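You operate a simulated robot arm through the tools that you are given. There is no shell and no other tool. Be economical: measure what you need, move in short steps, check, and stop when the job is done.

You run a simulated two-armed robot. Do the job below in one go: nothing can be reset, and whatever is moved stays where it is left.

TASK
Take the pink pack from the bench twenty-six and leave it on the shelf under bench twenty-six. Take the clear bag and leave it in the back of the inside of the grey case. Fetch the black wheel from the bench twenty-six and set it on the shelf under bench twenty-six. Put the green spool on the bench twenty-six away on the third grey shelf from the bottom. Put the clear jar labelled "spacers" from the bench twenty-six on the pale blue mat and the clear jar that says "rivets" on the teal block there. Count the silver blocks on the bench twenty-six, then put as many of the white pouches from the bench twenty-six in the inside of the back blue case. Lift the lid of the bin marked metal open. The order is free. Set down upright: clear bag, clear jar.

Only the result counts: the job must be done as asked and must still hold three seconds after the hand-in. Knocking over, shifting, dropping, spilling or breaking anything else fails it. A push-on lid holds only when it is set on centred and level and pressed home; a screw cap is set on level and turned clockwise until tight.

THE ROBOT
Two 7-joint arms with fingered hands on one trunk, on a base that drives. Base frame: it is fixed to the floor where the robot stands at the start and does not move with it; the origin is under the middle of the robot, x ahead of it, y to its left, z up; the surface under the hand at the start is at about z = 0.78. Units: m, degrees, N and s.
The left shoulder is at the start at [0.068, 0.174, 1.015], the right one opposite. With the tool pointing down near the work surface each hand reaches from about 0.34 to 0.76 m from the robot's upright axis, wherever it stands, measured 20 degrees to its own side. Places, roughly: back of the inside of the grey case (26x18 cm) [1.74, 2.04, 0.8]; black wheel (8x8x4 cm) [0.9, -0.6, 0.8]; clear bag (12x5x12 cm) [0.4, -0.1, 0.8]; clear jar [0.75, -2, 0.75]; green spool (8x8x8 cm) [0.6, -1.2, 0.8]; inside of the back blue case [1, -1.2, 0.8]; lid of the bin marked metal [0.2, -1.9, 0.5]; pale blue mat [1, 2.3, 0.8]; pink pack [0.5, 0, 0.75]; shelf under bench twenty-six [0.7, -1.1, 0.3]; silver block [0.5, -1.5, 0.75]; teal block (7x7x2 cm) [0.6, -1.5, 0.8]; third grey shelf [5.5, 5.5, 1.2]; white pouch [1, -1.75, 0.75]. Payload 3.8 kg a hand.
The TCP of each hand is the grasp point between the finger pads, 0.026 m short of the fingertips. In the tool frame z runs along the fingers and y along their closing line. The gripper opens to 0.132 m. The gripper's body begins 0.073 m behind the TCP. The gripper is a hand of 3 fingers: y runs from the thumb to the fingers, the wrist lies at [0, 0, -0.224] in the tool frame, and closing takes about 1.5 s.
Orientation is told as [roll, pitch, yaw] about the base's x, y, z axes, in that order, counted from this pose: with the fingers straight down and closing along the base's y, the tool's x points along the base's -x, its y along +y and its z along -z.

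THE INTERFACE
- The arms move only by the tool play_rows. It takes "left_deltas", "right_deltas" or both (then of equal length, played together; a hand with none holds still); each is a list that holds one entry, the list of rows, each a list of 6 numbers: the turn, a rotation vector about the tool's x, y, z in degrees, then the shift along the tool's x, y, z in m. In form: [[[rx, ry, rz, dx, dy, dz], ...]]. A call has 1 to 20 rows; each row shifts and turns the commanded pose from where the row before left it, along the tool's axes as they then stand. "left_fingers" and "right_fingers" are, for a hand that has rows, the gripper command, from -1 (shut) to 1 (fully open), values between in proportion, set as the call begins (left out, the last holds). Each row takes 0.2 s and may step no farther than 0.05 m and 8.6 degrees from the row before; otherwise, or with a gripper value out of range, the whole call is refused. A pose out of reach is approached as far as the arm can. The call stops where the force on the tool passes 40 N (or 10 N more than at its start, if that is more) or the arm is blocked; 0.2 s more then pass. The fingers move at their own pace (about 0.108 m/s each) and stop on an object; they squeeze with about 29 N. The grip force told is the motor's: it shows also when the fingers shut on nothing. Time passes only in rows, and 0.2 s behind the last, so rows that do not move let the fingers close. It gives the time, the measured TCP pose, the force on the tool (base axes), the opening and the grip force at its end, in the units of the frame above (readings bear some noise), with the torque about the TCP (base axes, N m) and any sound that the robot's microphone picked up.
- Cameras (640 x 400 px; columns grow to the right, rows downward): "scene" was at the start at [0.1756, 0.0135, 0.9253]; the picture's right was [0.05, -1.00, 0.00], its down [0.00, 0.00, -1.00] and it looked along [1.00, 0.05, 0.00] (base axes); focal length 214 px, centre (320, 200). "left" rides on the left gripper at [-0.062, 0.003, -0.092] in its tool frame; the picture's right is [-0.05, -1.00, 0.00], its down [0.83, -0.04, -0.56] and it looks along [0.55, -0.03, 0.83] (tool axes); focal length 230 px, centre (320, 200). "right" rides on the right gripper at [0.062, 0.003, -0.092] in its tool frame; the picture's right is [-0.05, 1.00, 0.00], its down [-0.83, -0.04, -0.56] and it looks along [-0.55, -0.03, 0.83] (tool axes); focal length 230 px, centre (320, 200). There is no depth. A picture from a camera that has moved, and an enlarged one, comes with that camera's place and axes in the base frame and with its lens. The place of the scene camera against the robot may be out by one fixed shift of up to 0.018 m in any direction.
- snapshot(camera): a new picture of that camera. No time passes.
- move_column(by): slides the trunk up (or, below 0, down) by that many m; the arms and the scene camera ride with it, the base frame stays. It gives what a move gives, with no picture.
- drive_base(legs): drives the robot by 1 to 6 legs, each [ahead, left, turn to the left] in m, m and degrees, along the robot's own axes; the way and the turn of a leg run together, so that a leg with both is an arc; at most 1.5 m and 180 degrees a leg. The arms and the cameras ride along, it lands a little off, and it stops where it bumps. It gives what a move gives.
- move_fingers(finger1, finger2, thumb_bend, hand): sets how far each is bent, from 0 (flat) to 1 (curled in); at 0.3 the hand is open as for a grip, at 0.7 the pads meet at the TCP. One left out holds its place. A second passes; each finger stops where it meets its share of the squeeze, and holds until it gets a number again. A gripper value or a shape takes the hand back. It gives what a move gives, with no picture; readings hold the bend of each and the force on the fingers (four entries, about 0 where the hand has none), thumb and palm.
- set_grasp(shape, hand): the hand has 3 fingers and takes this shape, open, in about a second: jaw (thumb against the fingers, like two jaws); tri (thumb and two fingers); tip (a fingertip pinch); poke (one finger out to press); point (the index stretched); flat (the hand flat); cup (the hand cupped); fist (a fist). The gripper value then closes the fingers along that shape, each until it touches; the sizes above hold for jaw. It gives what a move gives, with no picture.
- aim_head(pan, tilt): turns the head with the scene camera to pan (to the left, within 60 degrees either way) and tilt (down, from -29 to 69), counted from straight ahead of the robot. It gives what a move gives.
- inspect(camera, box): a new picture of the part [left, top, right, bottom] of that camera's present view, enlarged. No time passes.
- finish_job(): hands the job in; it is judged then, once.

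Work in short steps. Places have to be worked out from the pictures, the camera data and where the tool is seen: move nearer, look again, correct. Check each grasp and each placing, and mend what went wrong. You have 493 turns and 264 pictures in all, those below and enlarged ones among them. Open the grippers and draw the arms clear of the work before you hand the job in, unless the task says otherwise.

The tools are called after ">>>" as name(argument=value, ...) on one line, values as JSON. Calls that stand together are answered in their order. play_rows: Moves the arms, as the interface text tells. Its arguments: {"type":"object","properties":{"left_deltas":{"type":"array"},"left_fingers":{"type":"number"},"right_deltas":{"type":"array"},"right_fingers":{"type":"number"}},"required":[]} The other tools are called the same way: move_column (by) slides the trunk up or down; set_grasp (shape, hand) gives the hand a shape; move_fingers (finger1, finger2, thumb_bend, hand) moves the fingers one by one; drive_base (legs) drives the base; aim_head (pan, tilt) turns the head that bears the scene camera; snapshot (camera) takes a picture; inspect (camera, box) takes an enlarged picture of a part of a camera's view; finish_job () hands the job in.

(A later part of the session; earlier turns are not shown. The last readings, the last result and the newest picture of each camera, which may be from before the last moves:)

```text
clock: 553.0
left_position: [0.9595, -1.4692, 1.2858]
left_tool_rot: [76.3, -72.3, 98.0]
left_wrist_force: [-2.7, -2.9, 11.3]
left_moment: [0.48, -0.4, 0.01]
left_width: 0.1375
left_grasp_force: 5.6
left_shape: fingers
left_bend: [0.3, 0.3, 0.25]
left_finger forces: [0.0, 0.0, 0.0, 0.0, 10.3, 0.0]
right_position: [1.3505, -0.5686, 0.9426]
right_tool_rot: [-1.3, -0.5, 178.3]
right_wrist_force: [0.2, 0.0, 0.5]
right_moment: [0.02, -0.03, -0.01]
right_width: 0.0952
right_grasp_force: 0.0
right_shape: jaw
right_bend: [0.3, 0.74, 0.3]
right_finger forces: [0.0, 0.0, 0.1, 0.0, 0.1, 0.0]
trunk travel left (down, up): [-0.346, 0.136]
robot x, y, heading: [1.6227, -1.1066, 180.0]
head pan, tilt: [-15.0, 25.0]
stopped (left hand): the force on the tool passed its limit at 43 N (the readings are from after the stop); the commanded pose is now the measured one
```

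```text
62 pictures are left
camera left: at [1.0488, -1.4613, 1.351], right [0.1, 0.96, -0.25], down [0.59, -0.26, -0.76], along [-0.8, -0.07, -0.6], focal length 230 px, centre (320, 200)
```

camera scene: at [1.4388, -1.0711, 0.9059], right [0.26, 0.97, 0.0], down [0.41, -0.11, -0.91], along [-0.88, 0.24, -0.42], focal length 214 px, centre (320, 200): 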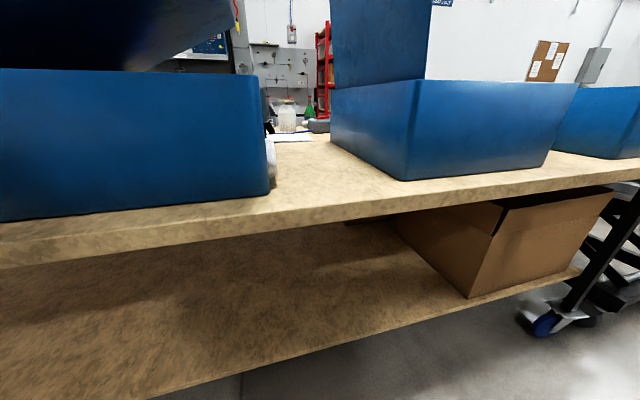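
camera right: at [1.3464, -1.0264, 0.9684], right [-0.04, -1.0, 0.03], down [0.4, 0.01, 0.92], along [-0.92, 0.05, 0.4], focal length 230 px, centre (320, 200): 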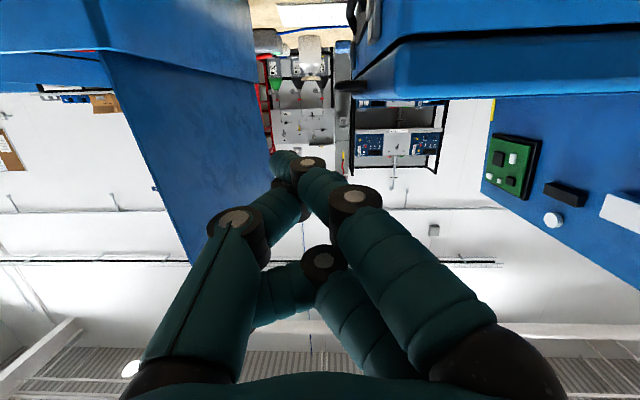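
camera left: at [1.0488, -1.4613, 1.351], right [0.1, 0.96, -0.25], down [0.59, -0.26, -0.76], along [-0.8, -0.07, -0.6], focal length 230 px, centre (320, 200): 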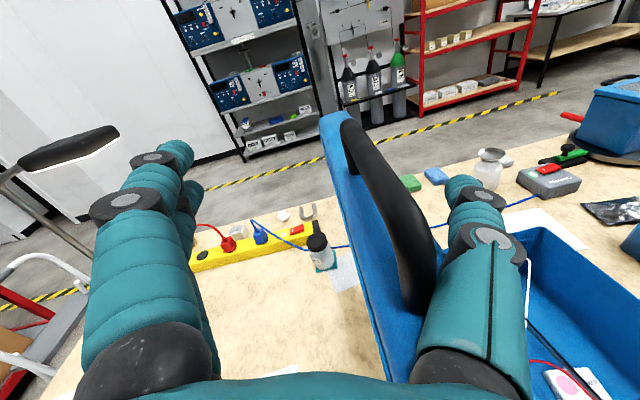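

The bar still leans on the thumb. I push a bit more toward −y with the open thumb.

>>> play_rows(left_deltas=[[[0, 0, 0, 0.004, 0.02, 0], [0, 0, 0, 0.006, 0.02, 0], [0, 0, 0, 0.006, 0.02, 0], [0, 0, 0, 0.006, 0.015, 0]]])

>>> snapshot(camera="left")

```text
clock: 554.0
left_position: [0.9528, -1.5185, 1.2858]
left_tool_rot: [75.6, -72.4, 96.5]
left_wrist_force: [8.4, 25.8, 0.4]
left_moment: [0.28, -0.1, 1.13]
left_width: 0.1452
left_grasp_force: 12.3
left_shape: fingers
left_bend: [0.3, 0.3, 0.25]
left_finger forces: [0.1, 0.0, 0.1, 0.0, 24.3, 0.0]
right_position: [1.3529, -0.5657, 0.9411]
right_tool_rot: [-1.1, -0.7, 178.1]
right_wrist_force: [0.3, -0.1, 1.1]
right_moment: [0.05, -0.04, 0.03]
right_width: 0.095
right_grasp_force: 0.0
right_shape: jaw
right_bend: [0.3, 0.74, 0.3]
right_finger forces: [0.1, 0.0, 0.0, 0.1, 0.0, 0.1]
trunk travel left (down, up): [-0.346, 0.136]
robot x, y, heading: [1.6208, -1.1054, 179.8]
head pan, tilt: [-15.0, 25.0]
stopped in row 4 (left hand): the force on the tool passed its limit at 46 N (the readings are from after the stop); the commanded pose is now the measured one
```

```text
61 pictures are left
camera left: at [1.0418, -1.5132, 1.3514], right [0.14, 0.96, -0.25], down [0.58, -0.28, -0.76], along [-0.8, -0.04, -0.6], focal length 230 px, centre (320, 200)
```

left: 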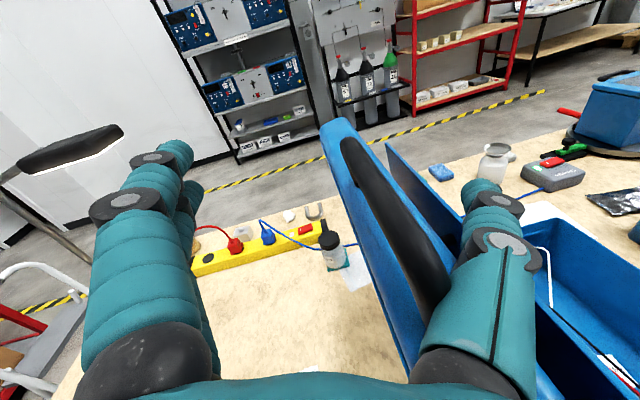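

The lid is now at its stop, beyond the inner panel as originally. I ease back 2.5 cm and see whether the lid stays.

>>> play_rows(left_deltas=[[[0, 0, 0, 0, -0.012, 0], [0, 0, 0, 0, -0.013, 0], [0, 0, 0, 0, 0, 0]]])

>>> snapshot(camera="left")

```text
clock: 554.8
left_position: [0.9564, -1.504, 1.2803]
left_tool_rot: [76.3, -72.4, 96.8]
left_wrist_force: [-4.6, -6.7, 25.6]
left_moment: [1.02, -0.93, -0.08]
left_width: 0.1351
left_grasp_force: 10.4
left_shape: fingers
left_bend: [0.3, 0.3, 0.25]
left_finger forces: [0.0, 0.0, 0.1, 0.1, 21.0, 0.0]
right_position: [1.3541, -0.5678, 0.9415]
right_tool_rot: [-1.2, -0.7, 178.2]
right_wrist_force: [-0.1, 1.2, -0.2]
right_moment: [-0.04, 0.03, -0.01]
right_width: 0.0949
right_grasp_force: 0.1
right_shape: jaw
right_bend: [0.3, 0.73, 0.3]
right_finger forces: [0.1, 0.1, 0.1, 0.0, 0.0, 0.0]
trunk travel left (down, up): [-0.346, 0.136]
robot x, y, heading: [1.6235, -1.1045, 179.7]
head pan, tilt: [-15.0, 25.0]
```

```text
60 pictures are left
camera left: at [1.0462, -1.499, 1.3459], right [0.12, 0.96, -0.24], down [0.59, -0.27, -0.76], along [-0.8, -0.05, -0.6], focal length 230 px, centre (320, 200)
```

left: 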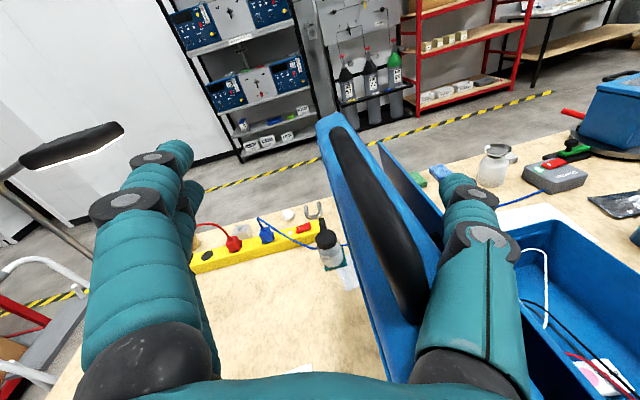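

The lid stays; the thumb is merely resting on the panel's top. I raise the hand 6 cm and back out.

>>> play_rows(left_deltas=[[[0, 0, 0, -0.02, 0, 0], [0, 0, 0, -0.02, 0, 0], [0, 0, 0, -0.02, 0, 0]]])

>>> snapshot(camera="left")

```text
clock: 555.6
left_position: [0.9522, -1.4839, 1.3335]
left_tool_rot: [74.4, -71.8, 98.5]
left_wrist_force: [0.1, 0.6, 0.3]
left_moment: [-0.01, -0.01, -0.01]
left_width: 0.1394
left_grasp_force: 0.2
left_shape: fingers
left_bend: [0.3, 0.3, 0.25]
left_finger forces: [0.0, 0.0, 0.0, 0.0, 0.0, 0.0]
right_position: [1.3513, -0.5673, 0.9416]
right_tool_rot: [-1.1, -0.6, 178.1]
right_wrist_force: [0.5, 0.2, -0.5]
right_moment: [0.01, 0.0, 0.0]
right_width: 0.0952
right_grasp_force: 0.0
right_shape: jaw
right_bend: [0.3, 0.73, 0.3]
right_finger forces: [0.0, 0.0, 0.0, 0.1, 0.0, 0.0]
trunk travel left (down, up): [-0.346, 0.136]
robot x, y, heading: [1.6186, -1.1037, 179.8]
head pan, tilt: [-15.0, 25.0]
```

```text
59 pictures are left
camera left: at [1.0398, -1.4782, 1.3989], right [0.13, 0.96, -0.25], down [0.59, -0.27, -0.76], along [-0.79, -0.05, -0.61], focal length 230 px, centre (320, 200)
```

left: 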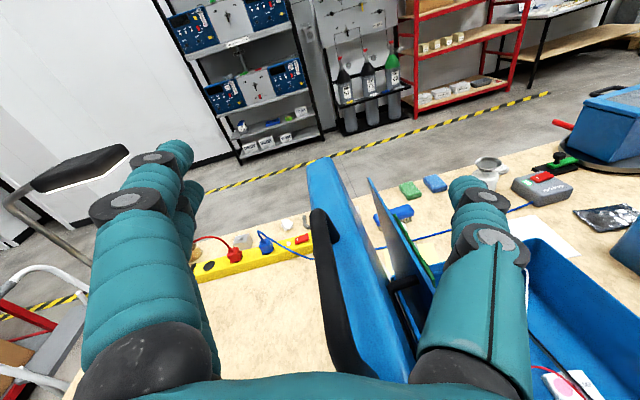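

Restored: the lid is open again beyond the panel. I back out and then look for the black wheel around (0.9, −0.6).

>>> drive_base(legs=[[-0.35, 0, 0]])

>>> move_column(by=0.13)

>>> aim_head(pan=-25, tilt=20)

>>> snapshot(camera="scene")

```text
clock: 557.9
left_position: [1.3014, -1.4881, 1.3334]
left_tool_rot: [74.7, -72.1, 98.4]
left_wrist_force: [0.4, -0.2, -0.6]
left_moment: [-0.02, -0.01, -0.01]
left_width: 0.1394
left_grasp_force: 0.0
left_shape: fingers
left_bend: [0.3, 0.3, 0.25]
left_finger forces: [0.0, 0.0, 0.0, 0.1, 0.0, 0.2]
right_position: [1.6963, -0.5705, 0.9408]
right_tool_rot: [-1.2, -0.6, 178.4]
right_wrist_force: [0.1, 0.4, 0.0]
right_moment: [0.02, -0.02, -0.01]
right_width: 0.0951
right_grasp_force: 0.1
right_shape: jaw
right_bend: [0.3, 0.72, 0.31]
right_finger forces: [0.0, 0.0, 0.0, 0.0, 0.1, 0.0]
trunk travel left (down, up): [-0.346, 0.136]
robot x, y, heading: [1.9671, -1.1057, 179.8]
head pan, tilt: [-15.0, 25.0]
```

```text
clock: 559.4
left_position: [1.2983, -1.4877, 1.4596]
left_tool_rot: [74.0, -72.0, 98.9]
left_wrist_force: [0.4, -0.5, -0.6]
left_moment: [0.02, 0.04, 0.0]
left_width: 0.1392
left_grasp_force: 0.1
left_shape: fingers
left_bend: [0.3, 0.3, 0.25]
left_finger forces: [0.0, 0.0, 0.0, 0.0, 0.0, 0.1]
right_position: [1.6952, -0.5697, 1.0712]
right_tool_rot: [-1.1, -0.5, 178.4]
right_wrist_force: [-1.1, 0.7, -0.5]
right_moment: [0.02, 0.02, 0.02]
right_width: 0.095
right_grasp_force: 0.1
right_shape: jaw
right_bend: [0.3, 0.72, 0.31]
right_finger forces: [0.1, 0.0, 0.1, 0.1, 0.0, 0.0]
trunk travel left (down, up): [-0.476, 0.006]
robot x, y, heading: [1.9706, -1.1038, 180.0]
head pan, tilt: [-15.0, 25.0]
```

```text
clock: 560.1
left_position: [1.2993, -1.4881, 1.4622]
left_tool_rot: [74.7, -72.1, 98.5]
left_wrist_force: [-0.4, -0.3, -0.1]
left_moment: [0.02, 0.03, -0.01]
left_width: 0.1391
left_grasp_force: 0.0
left_shape: fingers
left_bend: [0.3, 0.3, 0.25]
left_finger forces: [0.0, 0.0, 0.1, 0.0, 0.1, 0.0]
right_position: [1.6971, -0.5697, 1.0703]
right_tool_rot: [-1.1, -0.6, 178.5]
right_wrist_force: [-0.9, -0.3, -0.4]
right_moment: [-0.01, -0.04, -0.01]
right_width: 0.0948
right_grasp_force: 0.1
right_shape: jaw
right_bend: [0.3, 0.72, 0.31]
right_finger forces: [0.0, 0.0, 0.1, 0.1, 0.0, 0.0]
trunk travel left (down, up): [-0.476, 0.006]
robot x, y, heading: [1.9685, -1.1021, 180.3]
head pan, tilt: [-25.0, 20.0]
```

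```text
58 pictures are left
camera scene: at [1.774, -1.0569, 1.0783], right [0.42, 0.91, 0.0], down [0.31, -0.14, -0.94], along [-0.85, 0.4, -0.34], focal length 214 px, centre (320, 200)
```

scene: 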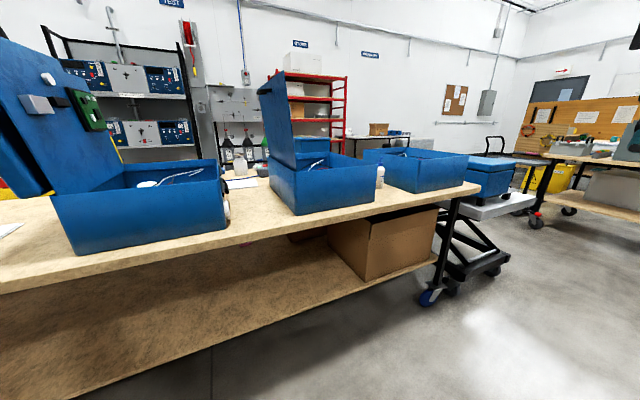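

The case with lid and panel looks as it did originally. The wheel's given place falls inside the middle case's footprint; I restore the left hand pose and look into the middle case with the right camera.

>>> play_rows(left_deltas=[[[0, 8, 0, 0.02, 0, 0], [0, 8, 0, 0.02, 0, 0], [0, 8, 0, 0.02, 0, 0], [0, 8, 0, 0.02, 0, 0], [0, 8, 0, 0.02, 0, 0], [0, 8, 0, 0.02, 0, 0.02], [0, 8, 0, 0.02, 0, 0.02], [0, 8, 0, 0.02, 0, 0.02], [0, 8, 0, 0, 0, 0.02]]], left_fingers=1)

>>> drive_base(legs=[[0.25, 0, 0]])

>>> snapshot(camera="right")

```text
clock: 562.1
left_position: [1.3441, -1.5469, 1.2732]
left_tool_rot: [17.9, -12.4, 168.3]
left_wrist_force: [-1.0, 0.4, -0.3]
left_moment: [0.0, -0.01, -0.02]
left_width: 0.1318
left_grasp_force: 0.0
left_shape: jaw
left_bend: [0.3, 0.3, 0.3]
left_finger forces: [0.0, 0.1, 0.0, 0.1, 0.1, 0.0]
left hand out of reach, approached as far as the arm can: row 9
right_position: [1.6956, -0.5689, 1.0711]
right_tool_rot: [-1.2, -0.5, 178.4]
right_wrist_force: [0.2, -0.9, 0.0]
right_moment: [-0.03, 0.0, 0.0]
right_width: 0.0952
right_grasp_force: 0.2
right_shape: jaw
right_bend: [0.3, 0.72, 0.31]
right_finger forces: [0.0, 0.0, 0.1, 0.0, 0.1, 0.1]
trunk travel left (down, up): [-0.476, 0.006]
robot x, y, heading: [1.9717, -1.1034, 180.0]
head pan, tilt: [-25.0, 20.0]
```

```text
clock: 563.7
left_position: [1.1549, -1.5516, 1.2734]
left_tool_rot: [17.4, -11.3, 168.4]
left_wrist_force: [4.6, -0.3, 1.9]
left_moment: [0.05, -0.2, -0.38]
left_width: 0.1318
left_grasp_force: 0.1
left_shape: jaw
left_bend: [0.3, 0.3, 0.29]
left_finger forces: [0.1, 0.0, 0.0, 0.0, 5.3, 0.0]
right_position: [1.4989, -0.5707, 1.0735]
right_tool_rot: [-1.2, -0.7, 178.3]
right_wrist_force: [-0.1, -0.5, -0.8]
right_moment: [0.04, 0.05, -0.02]
right_width: 0.0951
right_grasp_force: 0.1
right_shape: jaw
right_bend: [0.3, 0.72, 0.31]
right_finger forces: [0.0, 0.0, 0.0, 0.0, 0.0, 0.0]
trunk travel left (down, up): [-0.476, 0.006]
robot x, y, heading: [1.7725, -1.1035, -179.9]
head pan, tilt: [-25.0, 20.0]
stopped in leg 1: the force on the tool passed its limit at 59 N (the readings are from after the stop); the commanded pose is now the measured one
```

```text
57 pictures are left
camera right: at [1.5613, -0.5765, 1.1622], right [-0.08, -1.0, -0.02], down [-0.82, 0.06, 0.57], along [-0.56, 0.06, -0.82], focal length 230 px, centre (320, 200)
```

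right: 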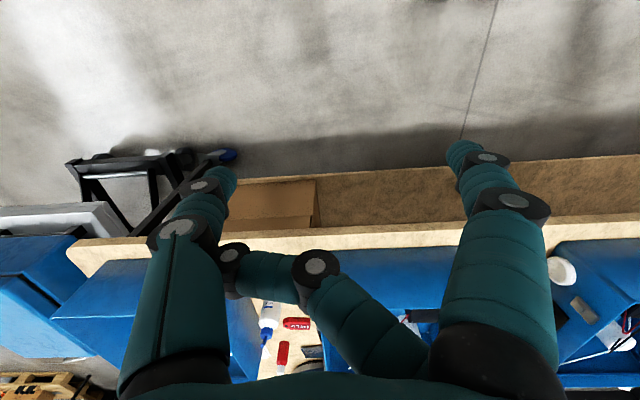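

The left hand touched the lid's end again. I back off immediately and move the left hand well away, then recheck the case.

>>> drive_base(legs=[[-0.15, 0, 0]])

>>> play_rows(left_deltas=[[[0, 0, 0, 0.02, 0.04, 0], [0, 0, 0, 0.02, 0.04, 0], [0, 0, 0, 0.02, 0.04, 0], [0, 0, 0, 0.02, 0.04, 0], [0, 0, 0, 0.02, 0.03, 0]]], right_deltas=[[[0, 0, 0, 0, 0, -0.02], [0, 0, 0, 0, 0, -0.02], [0, 0, 0, 0, 0, -0.02], [0, 0, 0, 0, 0, -0.02], [0, 0, 0, 0, 0, -0.02]]], right_fingers=0.9)

>>> snapshot(camera="scene")

```text
clock: 565.1
left_position: [1.3006, -1.552, 1.2711]
left_tool_rot: [17.5, -11.1, 168.4]
left_wrist_force: [0.4, 0.3, -0.1]
left_moment: [-0.01, -0.03, 0.01]
left_width: 0.1321
left_grasp_force: 0.1
left_shape: jaw
left_bend: [0.3, 0.3, 0.3]
left_finger forces: [0.0, 0.0, 0.1, 0.0, 0.1, 0.0]
right_position: [1.6448, -0.5698, 1.0698]
right_tool_rot: [-1.1, -0.5, 178.5]
right_wrist_force: [-0.3, 0.1, 0.1]
right_moment: [0.02, 0.01, -0.02]
right_width: 0.0952
right_grasp_force: 0.0
right_shape: jaw
right_bend: [0.3, 0.72, 0.31]
right_finger forces: [0.0, 0.1, 0.0, 0.0, 0.0, 0.0]
trunk travel left (down, up): [-0.476, 0.006]
robot x, y, heading: [1.9174, -1.1088, -179.8]
head pan, tilt: [-25.0, 20.0]
```

```text
clock: 566.3
left_position: [1.4154, -1.7373, 1.2966]
left_tool_rot: [17.5, -11.3, 168.3]
left_wrist_force: [-0.1, -0.4, 0.4]
left_moment: [-0.03, -0.01, -0.02]
left_width: 0.1323
left_grasp_force: 0.1
left_shape: jaw
left_bend: [0.3, 0.3, 0.3]
left_finger forces: [0.1, 0.0, 0.0, 0.0, 0.0, 0.0]
left hand out of reach, approached as far as the arm can: row 1, 2, 3, 4, 5
right_position: [1.6459, -0.5733, 1.1717]
right_tool_rot: [-1.1, -0.6, 178.5]
right_wrist_force: [-0.4, -0.1, 0.4]
right_moment: [-0.01, 0.02, 0.01]
right_width: 0.0911
right_grasp_force: 0.1
right_shape: jaw
right_bend: [0.4, 0.73, 0.39]
right_finger forces: [0.0, 0.0, 0.1, 0.1, 0.0, 0.0]
trunk travel left (down, up): [-0.476, 0.006]
robot x, y, heading: [1.9202, -1.1042, -180.1]
head pan, tilt: [-25.0, 20.0]
```

```text
56 pictures are left
camera scene: at [1.7243, -1.0578, 1.0786], right [0.42, 0.91, 0.0], down [0.31, -0.14, -0.94], along [-0.85, 0.4, -0.34], focal length 214 px, centre (320, 200)
```

scene: 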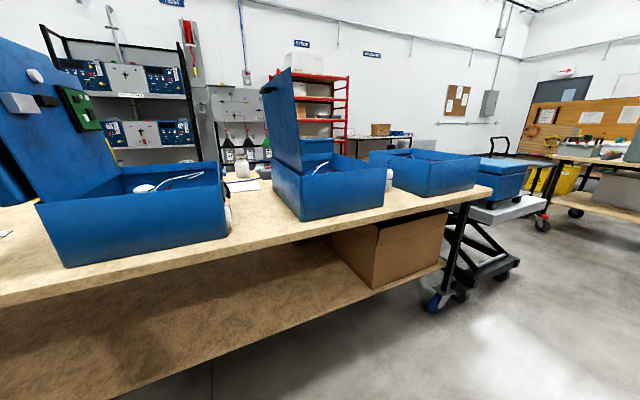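

The case is still fine. The right hand's second finger is jammed; I free the fingers, then move in for a look at the middle case.

>>> move_fingers(hand="right", finger1=0.0, finger2=0.9, thumb_bend=0.0)

>>> move_fingers(hand="right", finger1=0.3, finger2=0.1, thumb_bend=0.1)

>>> drive_base(legs=[[0.22, 0, 0]])

>>> snapshot(camera="right")

```text
clock: 567.3
left_position: [1.4149, -1.7364, 1.2968]
left_tool_rot: [17.5, -11.1, 168.4]
left_wrist_force: [0.3, -0.4, 0.4]
left_moment: [0.03, 0.01, 0.0]
left_width: 0.1318
left_grasp_force: 0.0
left_shape: jaw
left_bend: [0.3, 0.3, 0.3]
left_finger forces: [0.0, 0.0, 0.1, 0.0, 0.0, 0.0]
right_position: [1.6462, -0.571, 1.1719]
right_tool_rot: [-1.1, -0.6, 178.5]
right_wrist_force: [0.1, -0.4, -0.3]
right_moment: [0.0, -0.03, -0.02]
right_width: 0.1691
right_grasp_force: 0.1
right_shape: fingers
right_bend: [0.0, 0.77, 0.16]
right_finger forces: [0.0, 0.0, 0.0, 0.1, 0.0, 0.0]
trunk travel left (down, up): [-0.476, 0.006]
robot x, y, heading: [1.9174, -1.1061, -179.8]
head pan, tilt: [-25.0, 20.0]
```

```text
clock: 568.3
left_position: [1.4154, -1.737, 1.2968]
left_tool_rot: [17.4, -11.1, 168.4]
left_wrist_force: [0.0, 0.0, -0.2]
left_moment: [0.0, 0.02, -0.05]
left_width: 0.1318
left_grasp_force: 0.1
left_shape: jaw
left_bend: [0.3, 0.3, 0.3]
left_finger forces: [0.0, 0.0, 0.1, 0.0, 0.1, 0.1]
right_position: [1.6458, -0.5713, 1.1719]
right_tool_rot: [-1.2, -0.6, 178.4]
right_wrist_force: [0.6, -0.5, -0.1]
right_moment: [0.01, 0.0, 0.04]
right_width: 0.1433
right_grasp_force: 0.0
right_shape: fingers
right_bend: [0.3, 0.74, 0.16]
right_finger forces: [0.0, 0.0, 0.1, 0.1, 0.0, 0.1]
trunk travel left (down, up): [-0.476, 0.006]
robot x, y, heading: [1.9215, -1.1038, -179.9]
head pan, tilt: [-25.0, 20.0]
```

```text
clock: 570.0
left_position: [1.1942, -1.7373, 1.296]
left_tool_rot: [17.5, -11.2, 168.4]
left_wrist_force: [0.1, 0.4, 0.1]
left_moment: [-0.01, -0.01, 0.04]
left_width: 0.1318
left_grasp_force: 0.0
left_shape: jaw
left_bend: [0.3, 0.3, 0.3]
left_finger forces: [0.0, 0.0, 0.2, 0.1, 0.0, 0.1]
right_position: [1.4249, -0.5719, 1.172]
right_tool_rot: [-1.2, -0.7, 178.5]
right_wrist_force: [-1.4, 1.0, 0.0]
right_moment: [0.0, -0.01, 0.03]
right_width: 0.1433
right_grasp_force: 0.1
right_shape: fingers
right_bend: [0.3, 0.74, 0.16]
right_finger forces: [0.1, 0.0, 0.1, 0.0, 0.0, 0.0]
trunk travel left (down, up): [-0.476, 0.006]
robot x, y, heading: [1.6975, -1.1057, -180.0]
head pan, tilt: [-25.0, 20.0]
```

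```text
55 pictures are left
camera right: at [1.4879, -0.5783, 1.2615], right [-0.08, -1.0, -0.02], down [-0.82, 0.05, 0.57], along [-0.56, 0.06, -0.82], focal length 230 px, centre (320, 200)
```

right: 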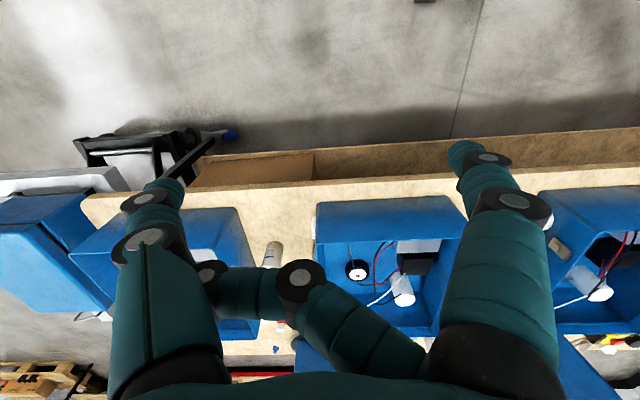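

The black wheel with a white hub lies inside the middle case at about (0.93, −0.64). First I must free the right hand's second finger; try the flat shape.

>>> set_grasp(hand="right", shape="flat")

>>> inspect(camera="right", box=[90, 130, 600, 400])

```text
clock: 570.9
left_position: [1.1957, -1.7365, 1.2967]
left_tool_rot: [17.4, -11.2, 168.3]
left_wrist_force: [0.4, 0.8, -0.6]
left_moment: [-0.03, 0.0, -0.01]
left_width: 0.1318
left_grasp_force: 0.0
left_shape: jaw
left_bend: [0.3, 0.3, 0.3]
left_finger forces: [0.1, 0.0, 0.0, 0.0, 0.0, 0.0]
right_position: [1.4248, -0.5721, 1.1703]
right_tool_rot: [-1.2, -0.7, 178.5]
right_wrist_force: [0.7, 0.4, -0.8]
right_moment: [0.03, 0.01, -0.01]
right_width: 0.0
right_grasp_force: 0.1
right_shape: flat
right_bend: [0.04, 0.21, 0.16]
right_finger forces: [0.1, 0.1, 0.1, 0.0, 0.1, 0.0]
trunk travel left (down, up): [-0.476, 0.006]
robot x, y, heading: [1.7011, -1.1053, -180.0]
head pan, tilt: [-25.0, 20.0]
```

```text
1.25 times, centred on (345, 265) of right
camera zoom: at [1.4878, -0.5783, 1.2614], right [-0.08, -1.0, -0.02], down [-0.82, 0.05, 0.56], along [-0.56, 0.06, -0.82], focal length 289 px, centre (289, 118)
```

zoom: 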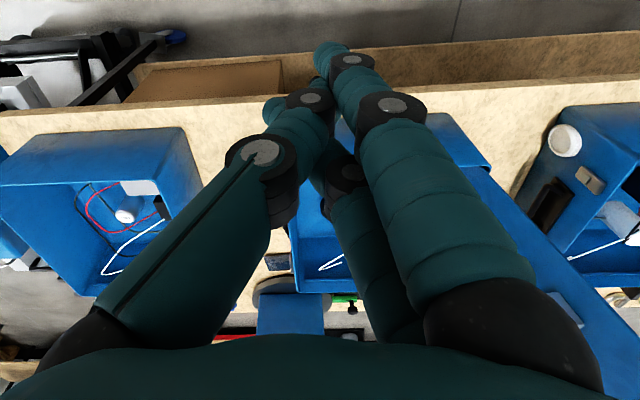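

Freed. Back to jaw.

>>> set_grasp(hand="right", shape="jaw")

>>> inspect(camera="right", box=[290, 180, 490, 350])

```text
clock: 571.8
left_position: [1.1963, -1.7368, 1.2958]
left_tool_rot: [17.5, -11.1, 168.4]
left_wrist_force: [-0.5, -0.2, -0.6]
left_moment: [0.01, 0.01, 0.02]
left_width: 0.1321
left_grasp_force: 0.1
left_shape: jaw
left_bend: [0.3, 0.3, 0.3]
left_finger forces: [0.0, 0.0, 0.0, 0.0, 0.0, 0.0]
right_position: [1.4254, -0.5721, 1.1711]
right_tool_rot: [-1.0, -0.7, 178.5]
right_wrist_force: [-0.2, 0.5, -0.3]
right_moment: [-0.03, -0.02, -0.01]
right_width: 0.1317
right_grasp_force: 0.0
right_shape: jaw
right_bend: [0.3, 0.3, 0.3]
right_finger forces: [0.1, 0.0, 0.0, 0.0, 0.1, 0.0]
trunk travel left (down, up): [-0.476, 0.006]
robot x, y, heading: [1.7008, -1.1061, -180.0]
head pan, tilt: [-25.0, 20.0]
```

```text
2.35 times, centred on (390, 265) of right
camera zoom: at [1.4876, -0.5784, 1.2613], right [-0.08, -1.0, -0.02], down [-0.82, 0.05, 0.56], along [-0.56, 0.06, -0.83], focal length 541 px, centre (155, 47)
```

zoom: 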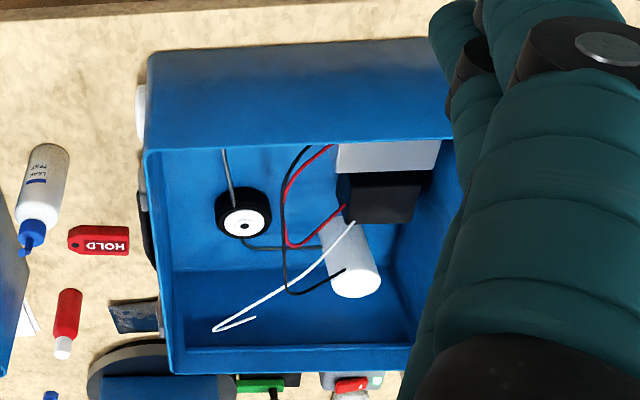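

The wheel lies flat inside the middle case at (0.932, −0.637). Before moving in, I retract the left hand so it can't reach the lid again.

>>> play_rows(left_deltas=[[[6, 4, 0, 0.03, 0, 0], [6, 4, 0, 0.03, 0, 0], [5.5, 3.2, 0, 0.03, 0, 0], [0, 0, 0, 0.04, 0, 0], [0, 0, 0, 0.04, 0, 0], [0, 0, 0, 0.04, 0, 0]]])

```text
clock: 573.2
left_position: [1.3937, -1.7591, 1.2793]
left_tool_rot: [-0.2, 0.0, 170.1]
left_wrist_force: [0.1, 0.6, -0.1]
left_moment: [0.04, 0.02, -0.02]
left_width: 0.132
left_grasp_force: 0.1
left_shape: jaw
left_bend: [0.3, 0.3, 0.3]
left_finger forces: [0.1, 0.0, 0.0, 0.0, 0.0, 0.0]
left hand out of reach, approached as far as the arm can: row 1, 2, 3, 6
right_position: [1.4267, -0.5731, 1.1711]
right_tool_rot: [-1.1, -0.7, 178.6]
right_wrist_force: [0.3, -0.7, -0.2]
right_moment: [0.01, 0.02, 0.01]
right_width: 0.1321
right_grasp_force: 0.1
right_shape: jaw
right_bend: [0.3, 0.3, 0.3]
right_finger forces: [0.0, 0.1, 0.0, 0.1, 0.1, 0.0]
trunk travel left (down, up): [-0.476, 0.006]
robot x, y, heading: [1.7011, -1.1077, -180.0]
head pan, tilt: [-25.0, 20.0]
```

Left hand is back far enough. I strafe right 0.147 and extend the right hand over the wheel.

>>> drive_base(legs=[[0, -0.147, 0], [0.16, 0, 0]])

>>> play_rows(right_deltas=[[[0, 0, 0, -0.038, 0.026, 0], [0, 0, 0, -0.038, 0.026, 0], [0, 0, 0, -0.038, 0.026, 0], [0, 0, 0, -0.038, 0.026, 0], [0, 0, 0, -0.038, 0.026, 0], [0, 0, 0, -0.038, 0.026, 0], [0, 0, 0, -0.038, 0.026, 0], [0, 0, 0, -0.038, 0.026, 0]]])

>>> snapshot(camera="right")

```text
clock: 576.1
left_position: [1.2348, -1.6126, 1.2804]
left_tool_rot: [-0.3, -0.2, 170.2]
left_wrist_force: [0.2, 0.4, 0.0]
left_moment: [0.0, 0.0, -0.01]
left_width: 0.1321
left_grasp_force: 0.0
left_shape: jaw
left_bend: [0.3, 0.3, 0.3]
left_finger forces: [0.0, 0.0, 0.0, 0.0, 0.1, 0.0]
right_position: [1.266, -0.4248, 1.1711]
right_tool_rot: [-1.1, -0.7, 178.4]
right_wrist_force: [-0.5, 0.7, -0.2]
right_moment: [0.0, 0.0, -0.05]
right_width: 0.1323
right_grasp_force: 0.1
right_shape: jaw
right_bend: [0.3, 0.3, 0.3]
right_finger forces: [0.0, 0.0, 0.1, 0.0, 0.0, 0.1]
trunk travel left (down, up): [-0.476, 0.006]
robot x, y, heading: [1.5388, -0.959, -180.2]
head pan, tilt: [-25.0, 20.0]
```

```text
clock: 577.9
left_position: [1.234, -1.6111, 1.2805]
left_tool_rot: [-0.1, -0.2, 170.2]
left_wrist_force: [0.7, -0.1, -0.6]
left_moment: [0.0, -0.02, 0.01]
left_width: 0.1321
left_grasp_force: 0.1
left_shape: jaw
left_bend: [0.3, 0.3, 0.3]
left_finger forces: [0.0, 0.0, 0.0, 0.0, 0.1, 0.0]
right_position: [1.0372, -0.5758, 1.1686]
right_tool_rot: [-1.4, -0.5, 179.1]
right_wrist_force: [-0.3, -0.4, -0.6]
right_moment: [0.0, -0.03, 0.0]
right_width: 0.1318
right_grasp_force: 0.1
right_shape: jaw
right_bend: [0.3, 0.3, 0.3]
right_finger forces: [0.0, 0.0, 0.1, 0.0, 0.0, 0.0]
right hand out of reach, approached as far as the arm can: row 6, 7, 8
trunk travel left (down, up): [-0.476, 0.006]
robot x, y, heading: [1.5408, -0.9565, -179.8]
head pan, tilt: [-25.0, 20.0]
```

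```text
52 pictures are left
camera right: at [1.0986, -0.5816, 1.2593], right [-0.07, -1.0, -0.02], down [-0.83, 0.04, 0.56], along [-0.56, 0.06, -0.83], focal length 230 px, centre (320, 200)
```

right: 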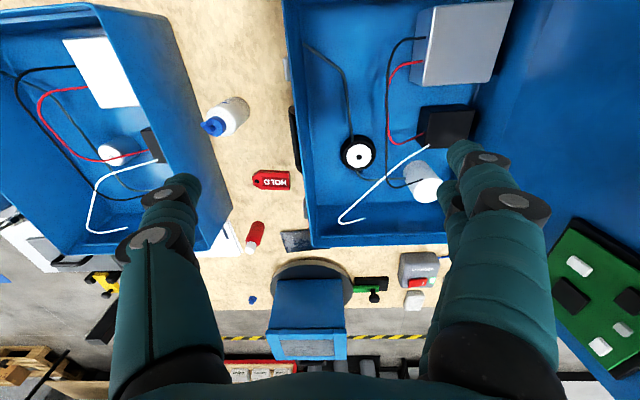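

Wheel at (0.912, −0.633). I use the base for the rest: left 5.7 cm, forward 12.5 cm (left hand stays clear at y≈−1.67).

>>> drive_base(legs=[[0, 0.057, 0], [0.123, 0, 0]])

>>> snapshot(camera="right")

```text
clock: 580.0
left_position: [1.1126, -1.67, 1.2807]
left_tool_rot: [-0.2, -0.3, 170.2]
left_wrist_force: [-0.3, -0.5, -0.1]
left_moment: [0.0, 0.0, 0.01]
left_width: 0.1318
left_grasp_force: 0.0
left_shape: jaw
left_bend: [0.3, 0.3, 0.3]
left_finger forces: [0.0, 0.0, 0.0, 0.0, 0.0, 0.0]
right_position: [0.9137, -0.6342, 1.17]
right_tool_rot: [-1.4, -0.7, 179.2]
right_wrist_force: [0.5, -0.1, 0.3]
right_moment: [0.0, 0.0, -0.03]
right_width: 0.1321
right_grasp_force: 0.0
right_shape: jaw
right_bend: [0.3, 0.3, 0.3]
right_finger forces: [0.0, 0.0, 0.0, 0.1, 0.0, 0.0]
trunk travel left (down, up): [-0.476, 0.006]
robot x, y, heading: [1.4182, -1.0143, -180.0]
head pan, tilt: [-25.0, 20.0]
```

```text
51 pictures are left
camera right: at [0.9764, -0.6399, 1.2605], right [-0.07, -1.0, -0.02], down [-0.82, 0.04, 0.56], along [-0.56, 0.06, -0.82], focal length 230 px, centre (320, 200)
```

right: 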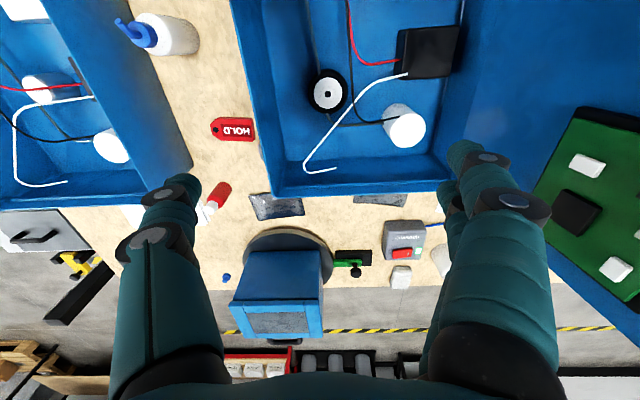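

Well aligned. Lower with the trunk by 0.28 and check.

>>> move_column(by=-0.28)

>>> snapshot(camera="right")

```text
clock: 582.8
left_position: [1.02, -1.672, 0.8322]
left_tool_rot: [-6.0, 28.9, 168.9]
left_wrist_force: [0.2, 0.2, 0.1]
left_moment: [-0.01, 0.01, -0.02]
left_width: 0.1321
left_grasp_force: 0.1
left_shape: jaw
left_bend: [0.3, 0.3, 0.3]
left_finger forces: [0.0, 0.0, 0.0, 0.0, 0.0, 0.0]
right_position: [0.9172, -0.6364, 0.8911]
right_tool_rot: [-1.3, -0.8, 179.3]
right_wrist_force: [-0.7, 0.0, -0.6]
right_moment: [0.01, -0.01, 0.0]
right_width: 0.132
right_grasp_force: 0.0
right_shape: jaw
right_bend: [0.3, 0.3, 0.3]
right_finger forces: [0.1, 0.1, 0.0, 0.1, 0.0, 0.0]
trunk travel left (down, up): [-0.196, 0.286]
robot x, y, heading: [1.4195, -1.0168, -179.9]
head pan, tilt: [-25.0, 20.0]
```

```text
50 pictures are left
camera right: at [0.98, -0.6414, 0.9823], right [-0.07, -1.0, -0.02], down [-0.82, 0.04, 0.57], along [-0.57, 0.06, -0.82], focal length 230 px, centre (320, 200)
```

right: 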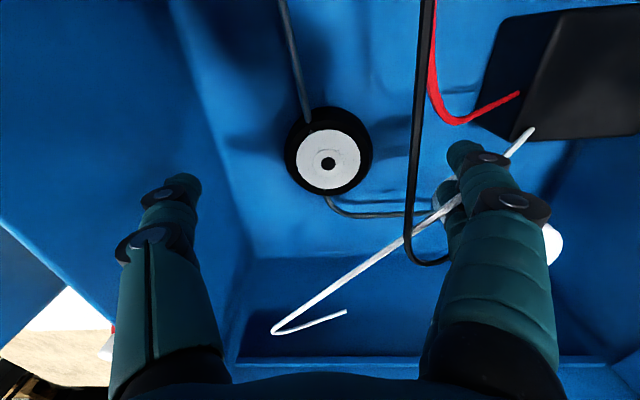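

The left hand sank with the trunk; I raise it, then lower the rest to the wheel.

>>> play_rows(left_deltas=[[[0, 0, 0, 0.0193, 0, -0.035], [0, 0, 0, 0.0193, 0, -0.035], [0, 0, 0, 0.0193, 0, -0.035], [0, 0, 0, 0.0193, 0, -0.035], [0, 0, 0, 0.0193, 0, -0.035]]])

>>> move_column(by=-0.073)

>>> play_rows(right_deltas=[[[0, 0, 0, 0, 0, 0], [0, 0, 0, 0, 0, 0], [0, 0, 0, 0, 0, 0], [0, 0, 0, 0, 0, 0], [0, 0, 0, 0, 0, 0], [0, 0, 0, 0, 0, 0], [0, 0, 0, 0, 0, 0]]], right_fingers=-1)

>>> snapshot(camera="right")

```text
clock: 584.2
left_position: [1.0352, -1.6967, 0.8487]
left_tool_rot: [-6.5, 27.0, 170.6]
left_wrist_force: [1.1, 0.1, -0.4]
left_moment: [-0.01, 0.0, 0.04]
left_width: 0.132
left_grasp_force: 0.0
left_shape: jaw
left_bend: [0.3, 0.3, 0.3]
left_finger forces: [0.1, 0.0, 0.0, 0.0, 0.0, 0.0]
left hand out of reach, approached as far as the arm can: row 1, 2, 3, 4, 5
right_position: [0.9221, -0.6473, 0.897]
right_tool_rot: [-1.5, -1.3, -179.8]
right_wrist_force: [-0.8, -0.4, 0.3]
right_moment: [0.01, -0.01, -0.01]
right_width: 0.1321
right_grasp_force: 0.1
right_shape: jaw
right_bend: [0.3, 0.3, 0.3]
right_finger forces: [0.0, 0.0, 0.1, 0.1, 0.1, 0.0]
trunk travel left (down, up): [-0.196, 0.286]
robot x, y, heading: [1.4207, -1.0188, -178.8]
head pan, tilt: [-25.0, 20.0]
stopped in row 5 (left hand): the arm was blocked; the commanded pose is now the measured one
```

```text
clock: 584.8
left_position: [1.0396, -1.7032, 0.8127]
left_tool_rot: [-6.8, 27.9, 171.9]
left_wrist_force: [-2.7, 7.6, 26.9]
left_moment: [-2.15, 0.47, -0.4]
left_width: 0.1321
left_grasp_force: 0.1
left_shape: jaw
left_bend: [0.24, 0.3, 0.3]
left_finger forces: [27.0, 0.1, 0.0, 0.0, 0.1, 0.1]
right_position: [0.9158, -0.6515, 0.8642]
right_tool_rot: [-1.4, -1.1, -179.2]
right_wrist_force: [0.7, -0.4, 0.1]
right_moment: [0.01, 0.03, -0.01]
right_width: 0.1318
right_grasp_force: 0.1
right_shape: jaw
right_bend: [0.3, 0.3, 0.3]
right_finger forces: [0.0, 0.0, 0.0, 0.0, 0.1, 0.1]
trunk travel left (down, up): [-0.167, 0.315]
robot x, y, heading: [1.4197, -1.017, -178.0]
head pan, tilt: [-25.0, 20.0]
stopped: the force on the tool passed its limit at 79 N (the readings are from after the stop); the commanded pose is now the measured one
```

```text
clock: 586.4
left_position: [1.0396, -1.702, 0.8135]
left_tool_rot: [-6.9, 28.1, 171.8]
left_wrist_force: [1.2, 3.5, 18.4]
left_moment: [-1.51, 0.21, 0.04]
left_width: 0.1319
left_grasp_force: 0.0
left_shape: jaw
left_bend: [0.23, 0.3, 0.3]
left_finger forces: [18.5, 0.0, 0.0, 0.0, 0.1, 0.0]
right_position: [0.9172, -0.6504, 0.8674]
right_tool_rot: [-1.5, -1.2, -179.3]
right_wrist_force: [0.9, 0.2, 0.4]
right_moment: [-0.03, 0.02, 0.01]
right_width: 0.0001
right_grasp_force: 28.7
right_shape: jaw
right_bend: [0.66, 0.66, 0.67]
right_finger forces: [0.0, 0.0, 0.1, 0.0, 0.1, 0.1]
trunk travel left (down, up): [-0.167, 0.315]
robot x, y, heading: [1.4176, -1.0144, -178.3]
head pan, tilt: [-25.0, 20.0]
```

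```text
49 pictures are left
camera right: at [0.9811, -0.6546, 0.9563], right [-0.04, -1.0, -0.02], down [-0.82, 0.02, 0.57], along [-0.57, 0.04, -0.82], focal length 230 px, centre (320, 200)
```

right: 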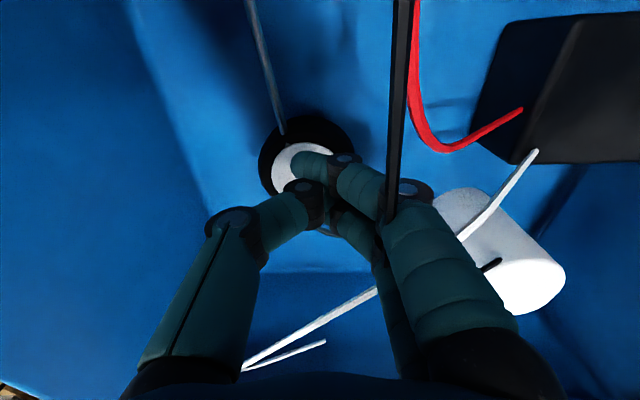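

The left arm is being blocked against something near the back case while its finger touches the bench. I open the right hand, raise the trunk and check.

>>> move_column(by=0.15)

>>> play_rows(right_deltas=[[[0, 0, 0, 0, 0, 0], [0, 0, 0, 0, 0, 0], [0, 0, 0, 0, 0, 0]]], right_fingers=1)

>>> aim_head(pan=45, tilt=30)

>>> snapshot(camera="scene")

```text
clock: 588.1
left_position: [1.0294, -1.6961, 0.9825]
left_tool_rot: [-5.7, 24.4, 171.6]
left_wrist_force: [-0.9, -0.2, 0.9]
left_moment: [0.01, -0.01, 0.0]
left_width: 0.1317
left_grasp_force: 0.2
left_shape: jaw
left_bend: [0.3, 0.3, 0.3]
left_finger forces: [0.0, 0.0, 0.0, 0.0, 0.1, 0.0]
right_position: [0.9058, -0.6474, 1.0078]
right_tool_rot: [-1.3, -0.2, -179.7]
right_wrist_force: [0.4, 0.5, -0.1]
right_moment: [-0.02, 0.01, 0.0]
right_width: 0.0
right_grasp_force: 29.1
right_shape: jaw
right_bend: [0.66, 0.66, 0.67]
right_finger forces: [0.0, 0.0, 0.0, 0.0, 0.1, 0.0]
trunk travel left (down, up): [-0.317, 0.165]
robot x, y, heading: [1.4168, -1.0163, -178.7]
head pan, tilt: [-25.0, 20.0]
```

```text
clock: 588.9
left_position: [1.0302, -1.6975, 0.9833]
left_tool_rot: [-5.7, 24.4, 171.6]
left_wrist_force: [-0.9, 0.5, -0.8]
left_moment: [0.01, 0.0, 0.01]
left_width: 0.1321
left_grasp_force: 0.1
left_shape: jaw
left_bend: [0.3, 0.3, 0.3]
left_finger forces: [0.0, 0.0, 0.1, 0.0, 0.0, 0.0]
right_position: [0.9063, -0.6459, 1.007]
right_tool_rot: [-1.2, -0.2, -179.7]
right_wrist_force: [-0.5, -0.2, -0.6]
right_moment: [-0.01, 0.0, 0.0]
right_width: 0.1319
right_grasp_force: 0.1
right_shape: jaw
right_bend: [0.3, 0.3, 0.3]
right_finger forces: [0.0, 0.0, 0.0, 0.0, 0.0, 0.1]
trunk travel left (down, up): [-0.317, 0.165]
robot x, y, heading: [1.4203, -1.0161, -178.7]
head pan, tilt: [-25.0, 20.0]
```

```text
clock: 590.4
left_position: [1.0295, -1.6957, 0.9816]
left_tool_rot: [-5.8, 24.5, 171.5]
left_wrist_force: [-0.2, 0.9, -0.1]
left_moment: [0.0, -0.02, 0.0]
left_width: 0.132
left_grasp_force: 0.1
left_shape: jaw
left_bend: [0.3, 0.3, 0.3]
left_finger forces: [0.0, 0.1, 0.0, 0.0, 0.0, 0.0]
right_position: [0.9054, -0.6464, 1.0061]
right_tool_rot: [-1.3, -0.1, -179.7]
right_wrist_force: [0.3, 0.4, 0.1]
right_moment: [-0.04, -0.01, 0.03]
right_width: 0.1322
right_grasp_force: 0.0
right_shape: jaw
right_bend: [0.3, 0.3, 0.3]
right_finger forces: [0.0, 0.1, 0.1, 0.1, 0.1, 0.1]
trunk travel left (down, up): [-0.317, 0.165]
robot x, y, heading: [1.4162, -1.0177, -178.5]
head pan, tilt: [45.0, 30.0]
```

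```text
48 pictures are left
camera scene: at [1.2655, -1.0765, 0.8689], right [-0.72, 0.69, 0.0], down [0.35, 0.36, -0.87], along [-0.6, -0.63, -0.5], focal length 214 px, centre (320, 200)
```

scene: 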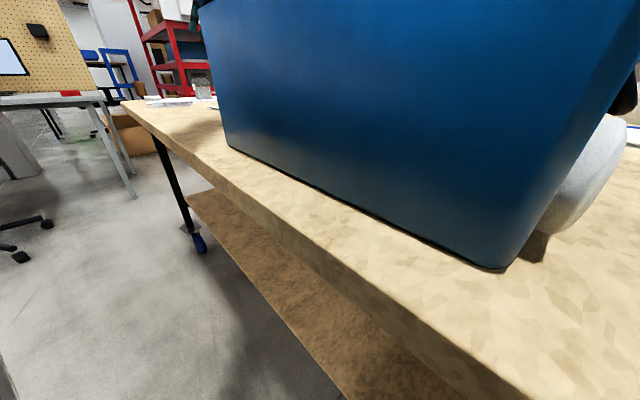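

The back case is unmoved. I back straight out, then put the left arm in a safe tucked posture before trying the wheel again.

>>> drive_base(legs=[[-0.4, 0, -1.3]])

>>> move_column(by=0.15)

>>> play_rows(left_deltas=[[[0, -8, 0, 0, 0, 0], [0, -8, 0, 0, 0, 0], [0, -8, 0, 0, 0, 0], [0, 0, 0, 0, -0.04, 0], [0, 0, 0, 0, -0.04, 0], [0, 0, 0, 0, -0.04, 0], [0, 0, 0, 0, -0.04, 0], [0, 0, 0, 0, -0.04, 0], [0, 0, 0, 0, -0.04, 0], [0, 0, 0, 0, -0.04, 0], [0, 0, 0, 0, -0.04, 0]]])

>>> aim_head(pan=15, tilt=20)

>>> snapshot(camera="scene")

```text
clock: 592.8
left_position: [1.417, -1.6844, 0.9831]
left_tool_rot: [-5.7, 24.4, 170.2]
left_wrist_force: [0.1, -0.7, 1.1]
left_moment: [-0.01, 0.04, 0.01]
left_width: 0.1319
left_grasp_force: 0.2
left_shape: jaw
left_bend: [0.3, 0.3, 0.3]
left_finger forces: [0.0, 0.0, 0.0, 0.0, 0.0, 0.0]
right_position: [1.311, -0.6302, 1.0077]
right_tool_rot: [-1.3, -0.3, 179.3]
right_wrist_force: [0.0, 0.0, 0.0]
right_moment: [-0.02, 0.03, 0.01]
right_width: 0.1321
right_grasp_force: 0.0
right_shape: jaw
right_bend: [0.3, 0.3, 0.3]
right_finger forces: [0.0, 0.0, 0.0, 0.1, 0.1, 0.1]
trunk travel left (down, up): [-0.317, 0.165]
robot x, y, heading: [1.8146, -1.0106, -179.8]
head pan, tilt: [45.0, 30.0]
```

```text
clock: 594.6
left_position: [1.4776, -1.6831, 1.2556]
left_tool_rot: [-2.3, 5.1, 171.1]
left_wrist_force: [-1.2, -0.1, -0.8]
left_moment: [0.02, -0.01, 0.04]
left_width: 0.1318
left_grasp_force: 0.1
left_shape: jaw
left_bend: [0.3, 0.3, 0.3]
left_finger forces: [0.0, 0.0, 0.1, 0.1, 0.0, 0.0]
right_position: [1.3096, -0.6295, 1.1557]
right_tool_rot: [-1.5, -0.1, 179.2]
right_wrist_force: [0.2, -0.3, -0.4]
right_moment: [-0.04, -0.05, 0.03]
right_width: 0.1316
right_grasp_force: 0.0
right_shape: jaw
right_bend: [0.3, 0.3, 0.3]
right_finger forces: [0.0, 0.0, 0.0, 0.0, 0.0, 0.0]
trunk travel left (down, up): [-0.467, 0.015]
robot x, y, heading: [1.8186, -1.0115, -179.6]
head pan, tilt: [45.0, 30.0]
```

```text
clock: 597.0
left_position: [1.5258, -1.3659, 1.2685]
left_tool_rot: [-2.4, -18.9, 172.3]
left_wrist_force: [0.5, 0.6, 0.7]
left_moment: [-0.03, -0.02, 0.05]
left_width: 0.1322
left_grasp_force: 0.1
left_shape: jaw
left_bend: [0.3, 0.3, 0.3]
left_finger forces: [0.0, 0.0, 0.0, 0.0, 0.0, 0.0]
right_position: [1.3103, -0.6307, 1.1568]
right_tool_rot: [-1.4, -0.1, 179.2]
right_wrist_force: [-0.3, -0.1, -0.3]
right_moment: [0.02, -0.03, -0.01]
right_width: 0.132
right_grasp_force: 0.1
right_shape: jaw
right_bend: [0.3, 0.3, 0.3]
right_finger forces: [0.0, 0.0, 0.0, 0.0, 0.0, 0.0]
trunk travel left (down, up): [-0.467, 0.015]
robot x, y, heading: [1.8161, -1.0097, -179.9]
head pan, tilt: [45.0, 30.0]
```

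```text
clock: 597.9
left_position: [1.5255, -1.3684, 1.269]
left_tool_rot: [-2.5, -18.7, 172.1]
left_wrist_force: [0.0, 0.0, -0.2]
left_moment: [-0.06, 0.01, 0.01]
left_width: 0.132
left_grasp_force: 0.0
left_shape: jaw
left_bend: [0.3, 0.3, 0.3]
left_finger forces: [0.0, 0.1, 0.0, 0.1, 0.1, 0.0]
right_position: [1.3112, -0.6312, 1.1573]
right_tool_rot: [-1.3, -0.2, 179.2]
right_wrist_force: [-0.4, 0.3, -0.4]
right_moment: [-0.01, -0.02, 0.02]
right_width: 0.1316
right_grasp_force: 0.0
right_shape: jaw
right_bend: [0.3, 0.3, 0.3]
right_finger forces: [0.0, 0.0, 0.0, 0.1, 0.0, 0.0]
trunk travel left (down, up): [-0.467, 0.015]
robot x, y, heading: [1.818, -1.0124, -179.7]
head pan, tilt: [15.0, 20.0]
```

```text
47 pictures are left
camera scene: at [1.6164, -1.0286, 1.0655], right [-0.26, 0.96, 0.0], down [0.33, 0.09, -0.94], along [-0.91, -0.25, -0.34], focal length 214 px, centre (320, 200)
```

scene: 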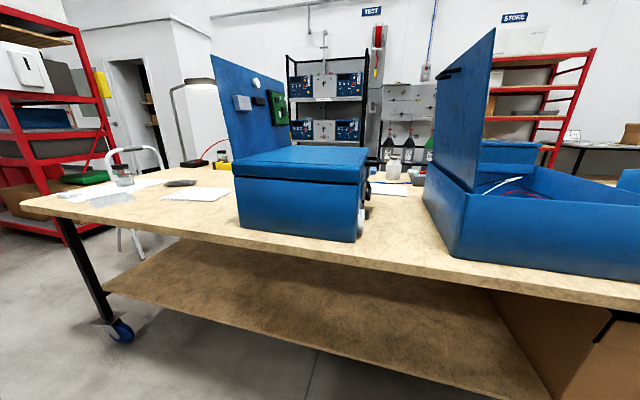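

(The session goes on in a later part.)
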